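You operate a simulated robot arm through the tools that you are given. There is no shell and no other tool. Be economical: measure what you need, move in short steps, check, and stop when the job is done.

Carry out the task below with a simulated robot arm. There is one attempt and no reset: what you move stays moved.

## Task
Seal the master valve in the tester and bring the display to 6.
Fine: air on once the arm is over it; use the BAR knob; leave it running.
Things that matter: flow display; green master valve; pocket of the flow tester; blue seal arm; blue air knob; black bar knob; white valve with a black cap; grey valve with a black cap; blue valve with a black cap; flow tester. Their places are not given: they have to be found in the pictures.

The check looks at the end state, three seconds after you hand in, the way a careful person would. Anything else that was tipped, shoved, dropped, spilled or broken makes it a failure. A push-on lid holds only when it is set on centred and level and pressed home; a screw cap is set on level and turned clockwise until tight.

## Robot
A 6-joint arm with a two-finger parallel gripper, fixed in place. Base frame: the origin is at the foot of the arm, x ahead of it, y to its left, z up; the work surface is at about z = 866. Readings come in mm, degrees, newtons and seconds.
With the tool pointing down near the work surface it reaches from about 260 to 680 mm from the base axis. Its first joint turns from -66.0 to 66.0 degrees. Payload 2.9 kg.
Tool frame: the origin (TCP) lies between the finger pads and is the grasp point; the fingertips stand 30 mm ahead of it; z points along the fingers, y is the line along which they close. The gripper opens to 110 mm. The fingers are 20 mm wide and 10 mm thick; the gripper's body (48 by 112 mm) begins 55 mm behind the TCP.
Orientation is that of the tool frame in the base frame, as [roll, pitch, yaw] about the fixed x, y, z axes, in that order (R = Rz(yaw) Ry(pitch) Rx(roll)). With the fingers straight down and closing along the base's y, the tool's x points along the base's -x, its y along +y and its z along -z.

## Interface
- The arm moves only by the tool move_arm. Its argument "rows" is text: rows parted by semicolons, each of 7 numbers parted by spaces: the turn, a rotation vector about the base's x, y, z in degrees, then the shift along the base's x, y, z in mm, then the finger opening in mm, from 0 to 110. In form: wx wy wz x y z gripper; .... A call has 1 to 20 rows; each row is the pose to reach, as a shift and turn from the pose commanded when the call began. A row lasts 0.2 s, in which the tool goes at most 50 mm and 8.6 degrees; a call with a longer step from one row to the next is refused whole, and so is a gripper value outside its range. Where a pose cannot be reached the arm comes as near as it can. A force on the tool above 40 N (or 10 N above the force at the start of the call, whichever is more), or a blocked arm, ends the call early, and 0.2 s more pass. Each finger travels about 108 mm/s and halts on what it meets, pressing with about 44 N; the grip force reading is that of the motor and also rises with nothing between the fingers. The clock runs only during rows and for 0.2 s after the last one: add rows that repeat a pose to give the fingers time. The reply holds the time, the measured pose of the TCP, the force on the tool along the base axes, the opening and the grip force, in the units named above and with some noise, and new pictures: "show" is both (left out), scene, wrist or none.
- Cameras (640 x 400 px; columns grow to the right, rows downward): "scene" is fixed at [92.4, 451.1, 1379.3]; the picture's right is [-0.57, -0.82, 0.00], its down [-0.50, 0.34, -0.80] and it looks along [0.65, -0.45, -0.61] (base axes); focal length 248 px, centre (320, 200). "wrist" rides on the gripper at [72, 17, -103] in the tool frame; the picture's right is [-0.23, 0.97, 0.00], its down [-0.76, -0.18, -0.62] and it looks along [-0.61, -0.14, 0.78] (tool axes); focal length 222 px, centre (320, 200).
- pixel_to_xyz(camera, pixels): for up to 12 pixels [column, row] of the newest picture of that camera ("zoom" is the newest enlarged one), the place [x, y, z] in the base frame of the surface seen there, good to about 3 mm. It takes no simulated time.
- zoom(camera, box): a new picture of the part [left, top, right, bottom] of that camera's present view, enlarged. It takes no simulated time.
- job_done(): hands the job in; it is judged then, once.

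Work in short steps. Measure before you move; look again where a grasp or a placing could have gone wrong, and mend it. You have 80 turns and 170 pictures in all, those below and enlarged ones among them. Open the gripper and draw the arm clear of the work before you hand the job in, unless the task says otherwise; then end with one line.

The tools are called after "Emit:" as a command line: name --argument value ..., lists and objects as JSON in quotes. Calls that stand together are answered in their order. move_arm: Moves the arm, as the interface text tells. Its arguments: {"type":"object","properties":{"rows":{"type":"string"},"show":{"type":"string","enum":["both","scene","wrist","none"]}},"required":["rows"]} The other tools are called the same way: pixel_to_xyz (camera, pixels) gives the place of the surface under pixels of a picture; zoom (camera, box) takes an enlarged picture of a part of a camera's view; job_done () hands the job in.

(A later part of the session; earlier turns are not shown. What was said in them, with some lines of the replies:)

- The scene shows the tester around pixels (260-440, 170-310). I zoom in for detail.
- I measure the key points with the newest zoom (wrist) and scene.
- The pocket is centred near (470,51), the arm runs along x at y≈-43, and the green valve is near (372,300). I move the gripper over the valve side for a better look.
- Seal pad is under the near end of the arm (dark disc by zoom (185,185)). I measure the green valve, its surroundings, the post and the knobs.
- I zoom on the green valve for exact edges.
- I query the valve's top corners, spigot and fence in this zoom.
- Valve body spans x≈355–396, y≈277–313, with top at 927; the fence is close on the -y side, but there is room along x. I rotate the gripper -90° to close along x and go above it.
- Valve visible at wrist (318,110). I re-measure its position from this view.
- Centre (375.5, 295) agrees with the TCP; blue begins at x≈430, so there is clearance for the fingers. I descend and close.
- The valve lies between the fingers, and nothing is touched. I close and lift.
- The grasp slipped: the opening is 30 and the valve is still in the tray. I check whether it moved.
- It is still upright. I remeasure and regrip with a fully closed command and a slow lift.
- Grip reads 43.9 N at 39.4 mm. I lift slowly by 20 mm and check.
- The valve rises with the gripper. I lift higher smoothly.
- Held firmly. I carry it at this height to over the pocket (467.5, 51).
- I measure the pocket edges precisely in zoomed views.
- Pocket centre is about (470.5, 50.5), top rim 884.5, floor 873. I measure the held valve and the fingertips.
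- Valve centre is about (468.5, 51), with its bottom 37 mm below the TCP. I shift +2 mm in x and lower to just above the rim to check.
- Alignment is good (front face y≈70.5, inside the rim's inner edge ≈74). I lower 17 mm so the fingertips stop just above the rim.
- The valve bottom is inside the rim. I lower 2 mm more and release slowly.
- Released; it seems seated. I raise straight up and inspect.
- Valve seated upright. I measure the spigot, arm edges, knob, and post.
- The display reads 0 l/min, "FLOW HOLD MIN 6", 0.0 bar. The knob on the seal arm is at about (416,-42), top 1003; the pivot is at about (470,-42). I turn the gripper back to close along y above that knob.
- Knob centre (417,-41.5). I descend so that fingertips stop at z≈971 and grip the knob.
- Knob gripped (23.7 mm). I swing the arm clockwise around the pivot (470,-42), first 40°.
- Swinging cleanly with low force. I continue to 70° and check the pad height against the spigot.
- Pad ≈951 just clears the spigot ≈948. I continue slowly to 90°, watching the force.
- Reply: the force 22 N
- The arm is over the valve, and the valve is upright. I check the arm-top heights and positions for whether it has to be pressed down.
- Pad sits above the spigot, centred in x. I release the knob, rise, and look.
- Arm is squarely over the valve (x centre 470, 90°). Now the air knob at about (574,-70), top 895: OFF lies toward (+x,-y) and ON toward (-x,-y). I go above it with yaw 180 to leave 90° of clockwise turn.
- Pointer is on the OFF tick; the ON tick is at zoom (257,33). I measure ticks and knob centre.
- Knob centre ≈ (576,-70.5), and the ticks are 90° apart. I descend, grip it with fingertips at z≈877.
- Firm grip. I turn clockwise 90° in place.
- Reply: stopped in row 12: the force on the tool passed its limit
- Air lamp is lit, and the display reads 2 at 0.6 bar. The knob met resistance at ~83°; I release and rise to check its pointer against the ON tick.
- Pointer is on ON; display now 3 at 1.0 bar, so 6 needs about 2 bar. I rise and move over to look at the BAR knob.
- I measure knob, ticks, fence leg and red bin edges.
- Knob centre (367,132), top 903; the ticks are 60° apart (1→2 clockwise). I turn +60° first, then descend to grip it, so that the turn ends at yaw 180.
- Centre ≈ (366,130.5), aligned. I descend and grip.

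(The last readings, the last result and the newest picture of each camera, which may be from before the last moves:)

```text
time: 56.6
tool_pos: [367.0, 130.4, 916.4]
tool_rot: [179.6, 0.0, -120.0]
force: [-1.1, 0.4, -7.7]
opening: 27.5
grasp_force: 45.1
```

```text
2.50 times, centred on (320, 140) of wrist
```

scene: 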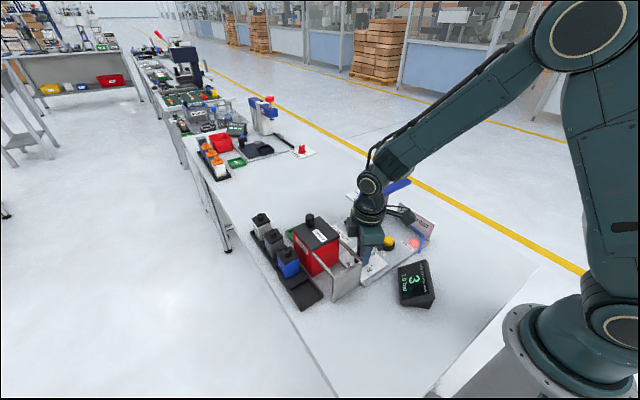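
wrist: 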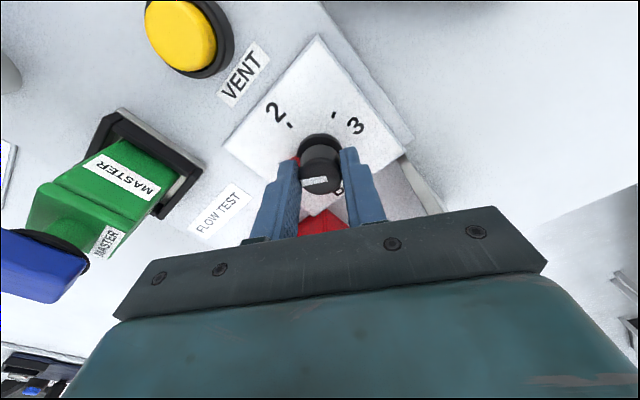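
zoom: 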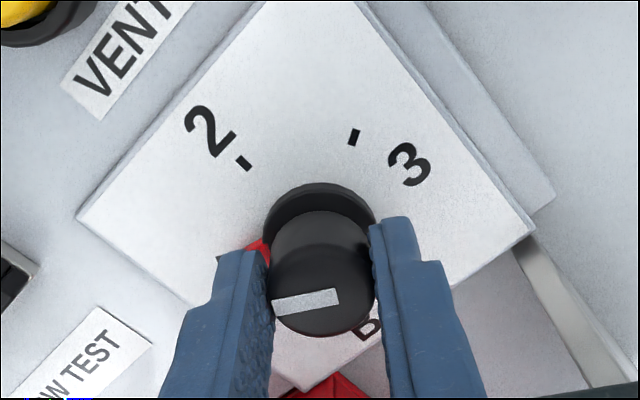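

Gripped. I turn clockwise 50° first and read the display.

Emit:
move_arm --rows "0 0 -3 0 0 0 10;0 0 -9 0 0 0 10;0 0 -15 0 0 0 10;0 0 -21 0 0 0 10;0 0 -27 0 0 0 10;0 0 -33 0 0 0 10;0 0 -39 0 0 0 10;0 0 -45 0 0 0 10;0 0 -50 0 0 0 10;0 0 -50 0 0 0 10;0 0 -50 0 0 0 10;0 0 -50 0 0 0 10;0 0 -50 0 0 0 10;0 0 -50 0 0 0 10;0 0 -50 0 0 0 10;0 0 -50 0 0 0 10"

Emit:
zoom --camera "scene" --box '[380, 240, 450, 310]'

Emit:
zoom --camera "wrist" --box '[220, 60, 420, 220]'

```text
time: 58.5
tool_pos: [365.8, 131.8, 916.7]
tool_rot: [179.5, 0.2, -166.4]
force: [-4.0, -0.5, 4.1]
opening: 27.5
grasp_force: 44.8
stopped in row 9: the force on the tool passed its limit (the readings are from after the stop); the commanded pose is now the measured one
```

scene: 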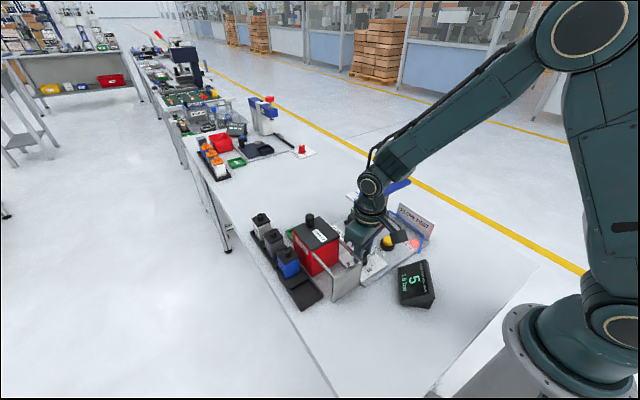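
wrist: 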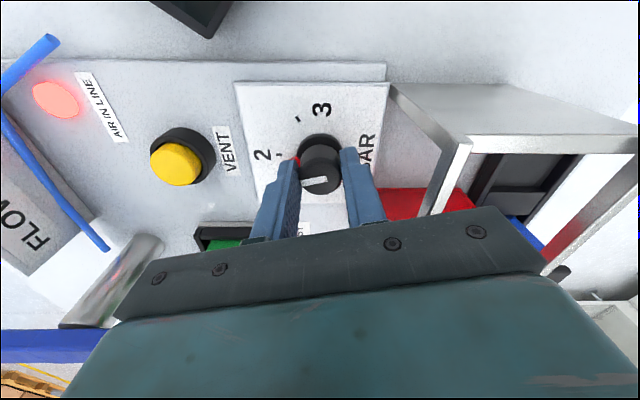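

```text
5.71 times, centred on (415, 275) of scene
```

zoom: 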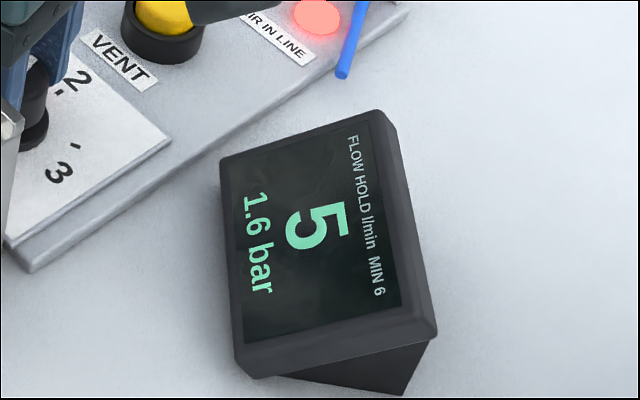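

```text
2.50 times, centred on (320, 140) of wrist
```

zoom: 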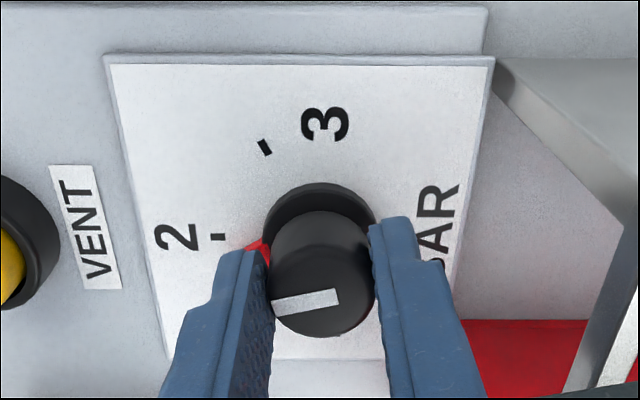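

Pressure 1.6 bar, display 5; the force limit stopped the turn (probably eccentric grip). I hold still a moment to let pressure settle and read again.

Emit:
move_arm --rows "0 0 0 0 0 0 10;0 0 0 0 0 0 10;0 0 0 0 0 0 10;0 0 0 0 0 0 10;0 0 0 0 0 0 10;0 0 0 0 0 0 10" --show "none"

Emit:
zoom --camera "scene" --box '[330, 210, 450, 310]'

```text
time: 59.9
tool_pos: [366.7, 131.1, 916.5]
tool_rot: [179.6, 0.2, -166.4]
force: [-5.7, -0.8, 12.5]
opening: 27.2
grasp_force: 45.2
```

```text
4.00 times, centred on (390, 260) of scene
```

zoom: 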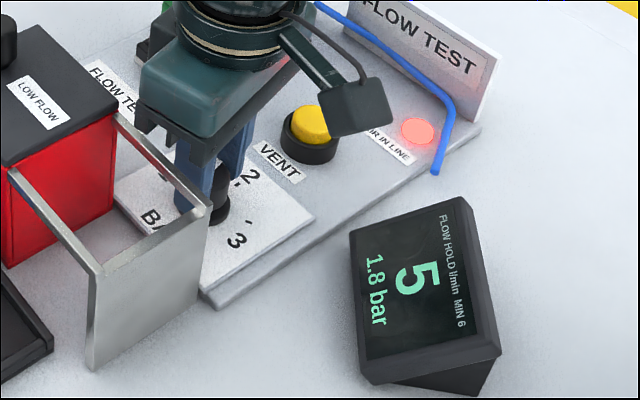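

1.8 bar (5.4 l/min). I turn a further 7° slowly.

Emit:
move_arm --rows "0 0 -1 0 0 0 10;0 0 -2 0 0 0 10;0 0 -3 0 0 0 10;0 0 -4 0 0 0 10;0 0 -5 0 0 0 10;0 0 -6 0 0 0 10;0 0 -7 0 0 0 10;0 0 -7 0 0 0 10;0 0 -7 0 0 0 10;0 0 -7 0 0 0 10;0 0 -7 0 0 0 10;0 0 -7 0 0 0 10" --show "wrist"

Emit:
zoom --camera "scene" --box '[330, 210, 450, 310]'

```text
time: 62.5
tool_pos: [366.6, 131.8, 916.0]
tool_rot: [179.6, 0.0, -173.3]
force: [-10.7, 8.4, -5.2]
opening: 27.4
grasp_force: 44.9
```

wrist: 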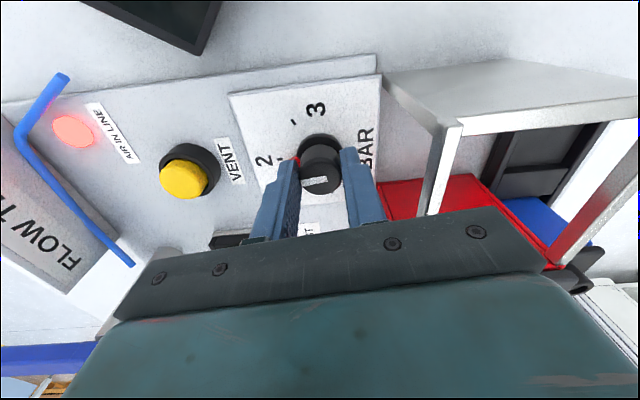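

```text
4.00 times, centred on (390, 260) of scene
```

zoom: 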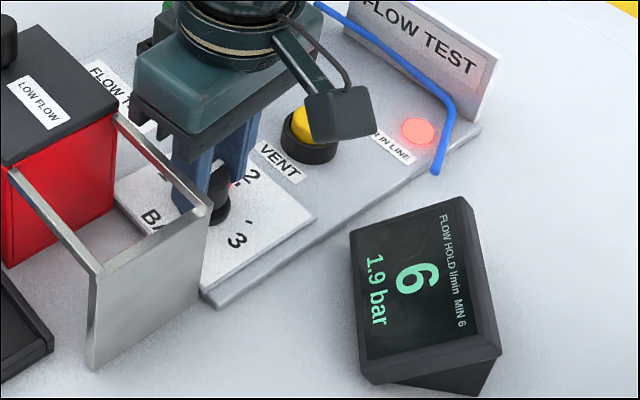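

Display reads 6 at 1.9 bar. I add 5° to sit mid-range at the "2" tick.

Emit:
move_arm --rows "0 0 -1 0 0 0 10;0 0 -2 0 0 0 10;0 0 -3 0 0 0 10;0 0 -4 0 0 0 10;0 0 -5 0 0 0 10;0 0 -5 0 0 0 10;0 0 -5 0 0 0 10;0 0 -5 0 0 0 10;0 0 -5 0 0 0 10;0 0 -5 0 0 0 10" --show "none"

Emit:
zoom --camera "scene" --box '[330, 210, 450, 310]'

```text
time: 64.7
tool_pos: [365.2, 131.9, 916.0]
tool_rot: [179.6, 0.1, -178.5]
force: [-14.7, -4.0, 33.2]
opening: 27.5
grasp_force: 45.3
```

```text
4.00 times, centred on (390, 260) of scene
```

zoom: 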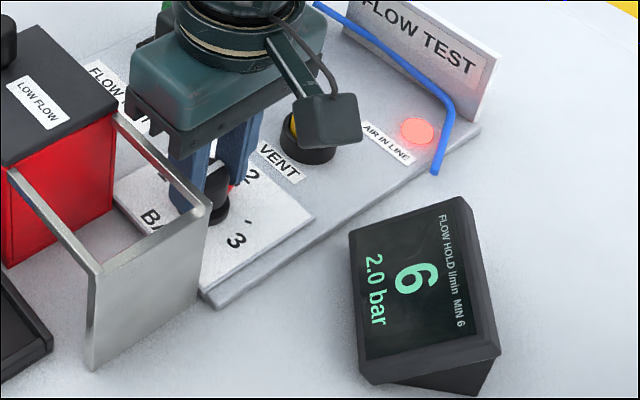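

6 l/min at 2.0 bar. I release the knob gently, rise and draw the arm clear.

Emit:
move_arm --rows "0 0 0 0 0 0 26;0 0 0 0 0 0 32;0 0 0 0 0 0 45;0 0 0 0 0 0 45;0 0 0 0 0 15 45;0 0 0 0 0 45 45;0 0 0 0 0 90 45;0 0 0 0 0 135 45;0 0 0 0 0 180 45;0 0 0 0 0 225 45;0 0 0 0 0 265 45;0 0 0 0 0 280 45;0 0 0 0 0 280 45"

Emit:
zoom --camera "scene" --box '[240, 160, 450, 315]'

Emit:
zoom --camera "scene" --box '[340, 220, 450, 310]'

```text
time: 67.5
tool_pos: [368.4, 131.8, 1195.4]
tool_rot: [179.6, 0.1, -178.4]
force: [-0.1, 1.1, 0.2]
opening: 44.9
grasp_force: 0.0
```

scene: 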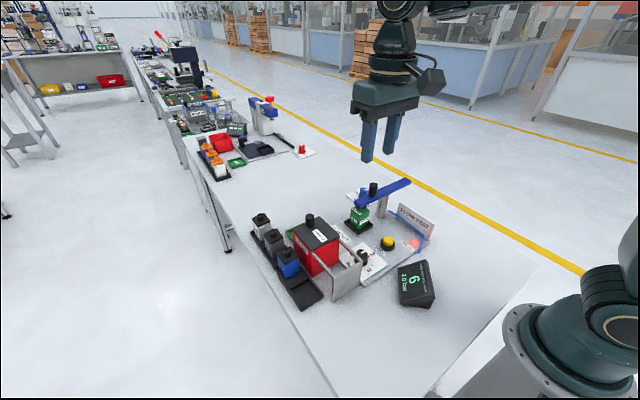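
wrist: 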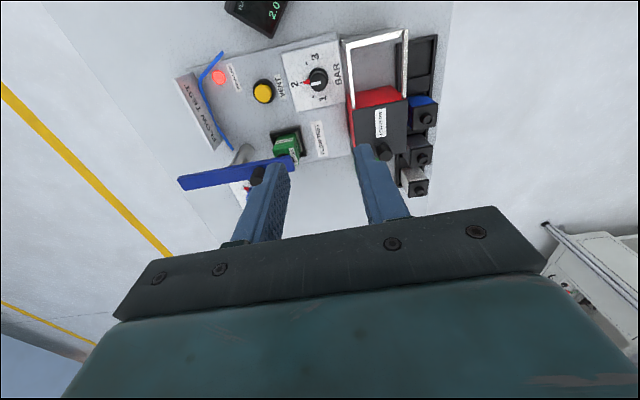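

```text
2.58 times, centred on (345, 238) of scene
```

zoom: 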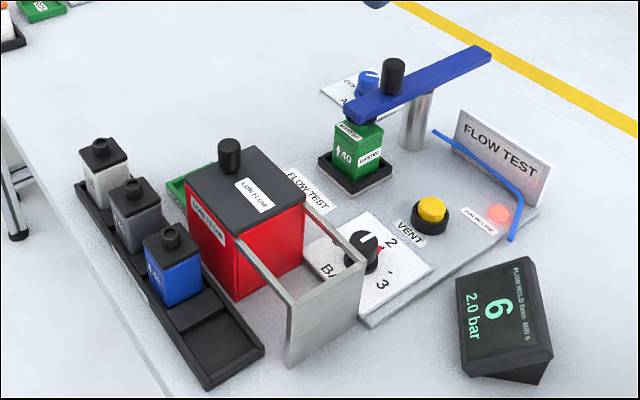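

```text
4.44 times, centred on (395, 265) of scene
```

zoom: 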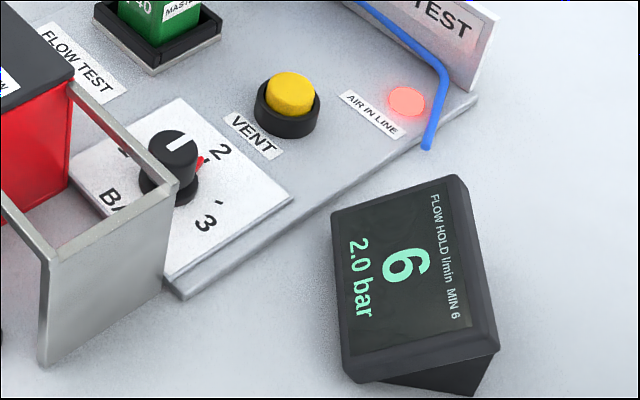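

The display is steady at 6 and 2.0 bar, the valve is sealed, air is on, the other parts are undisturbed, and the arm is clear. I hand in.

Emit:
job_done

```text
The job is handed in.
```

The green master valve is sealed in the tester with the air on, and the display holds 6 l/min at 2.0 bar; I left it running with the arm drawn clear.
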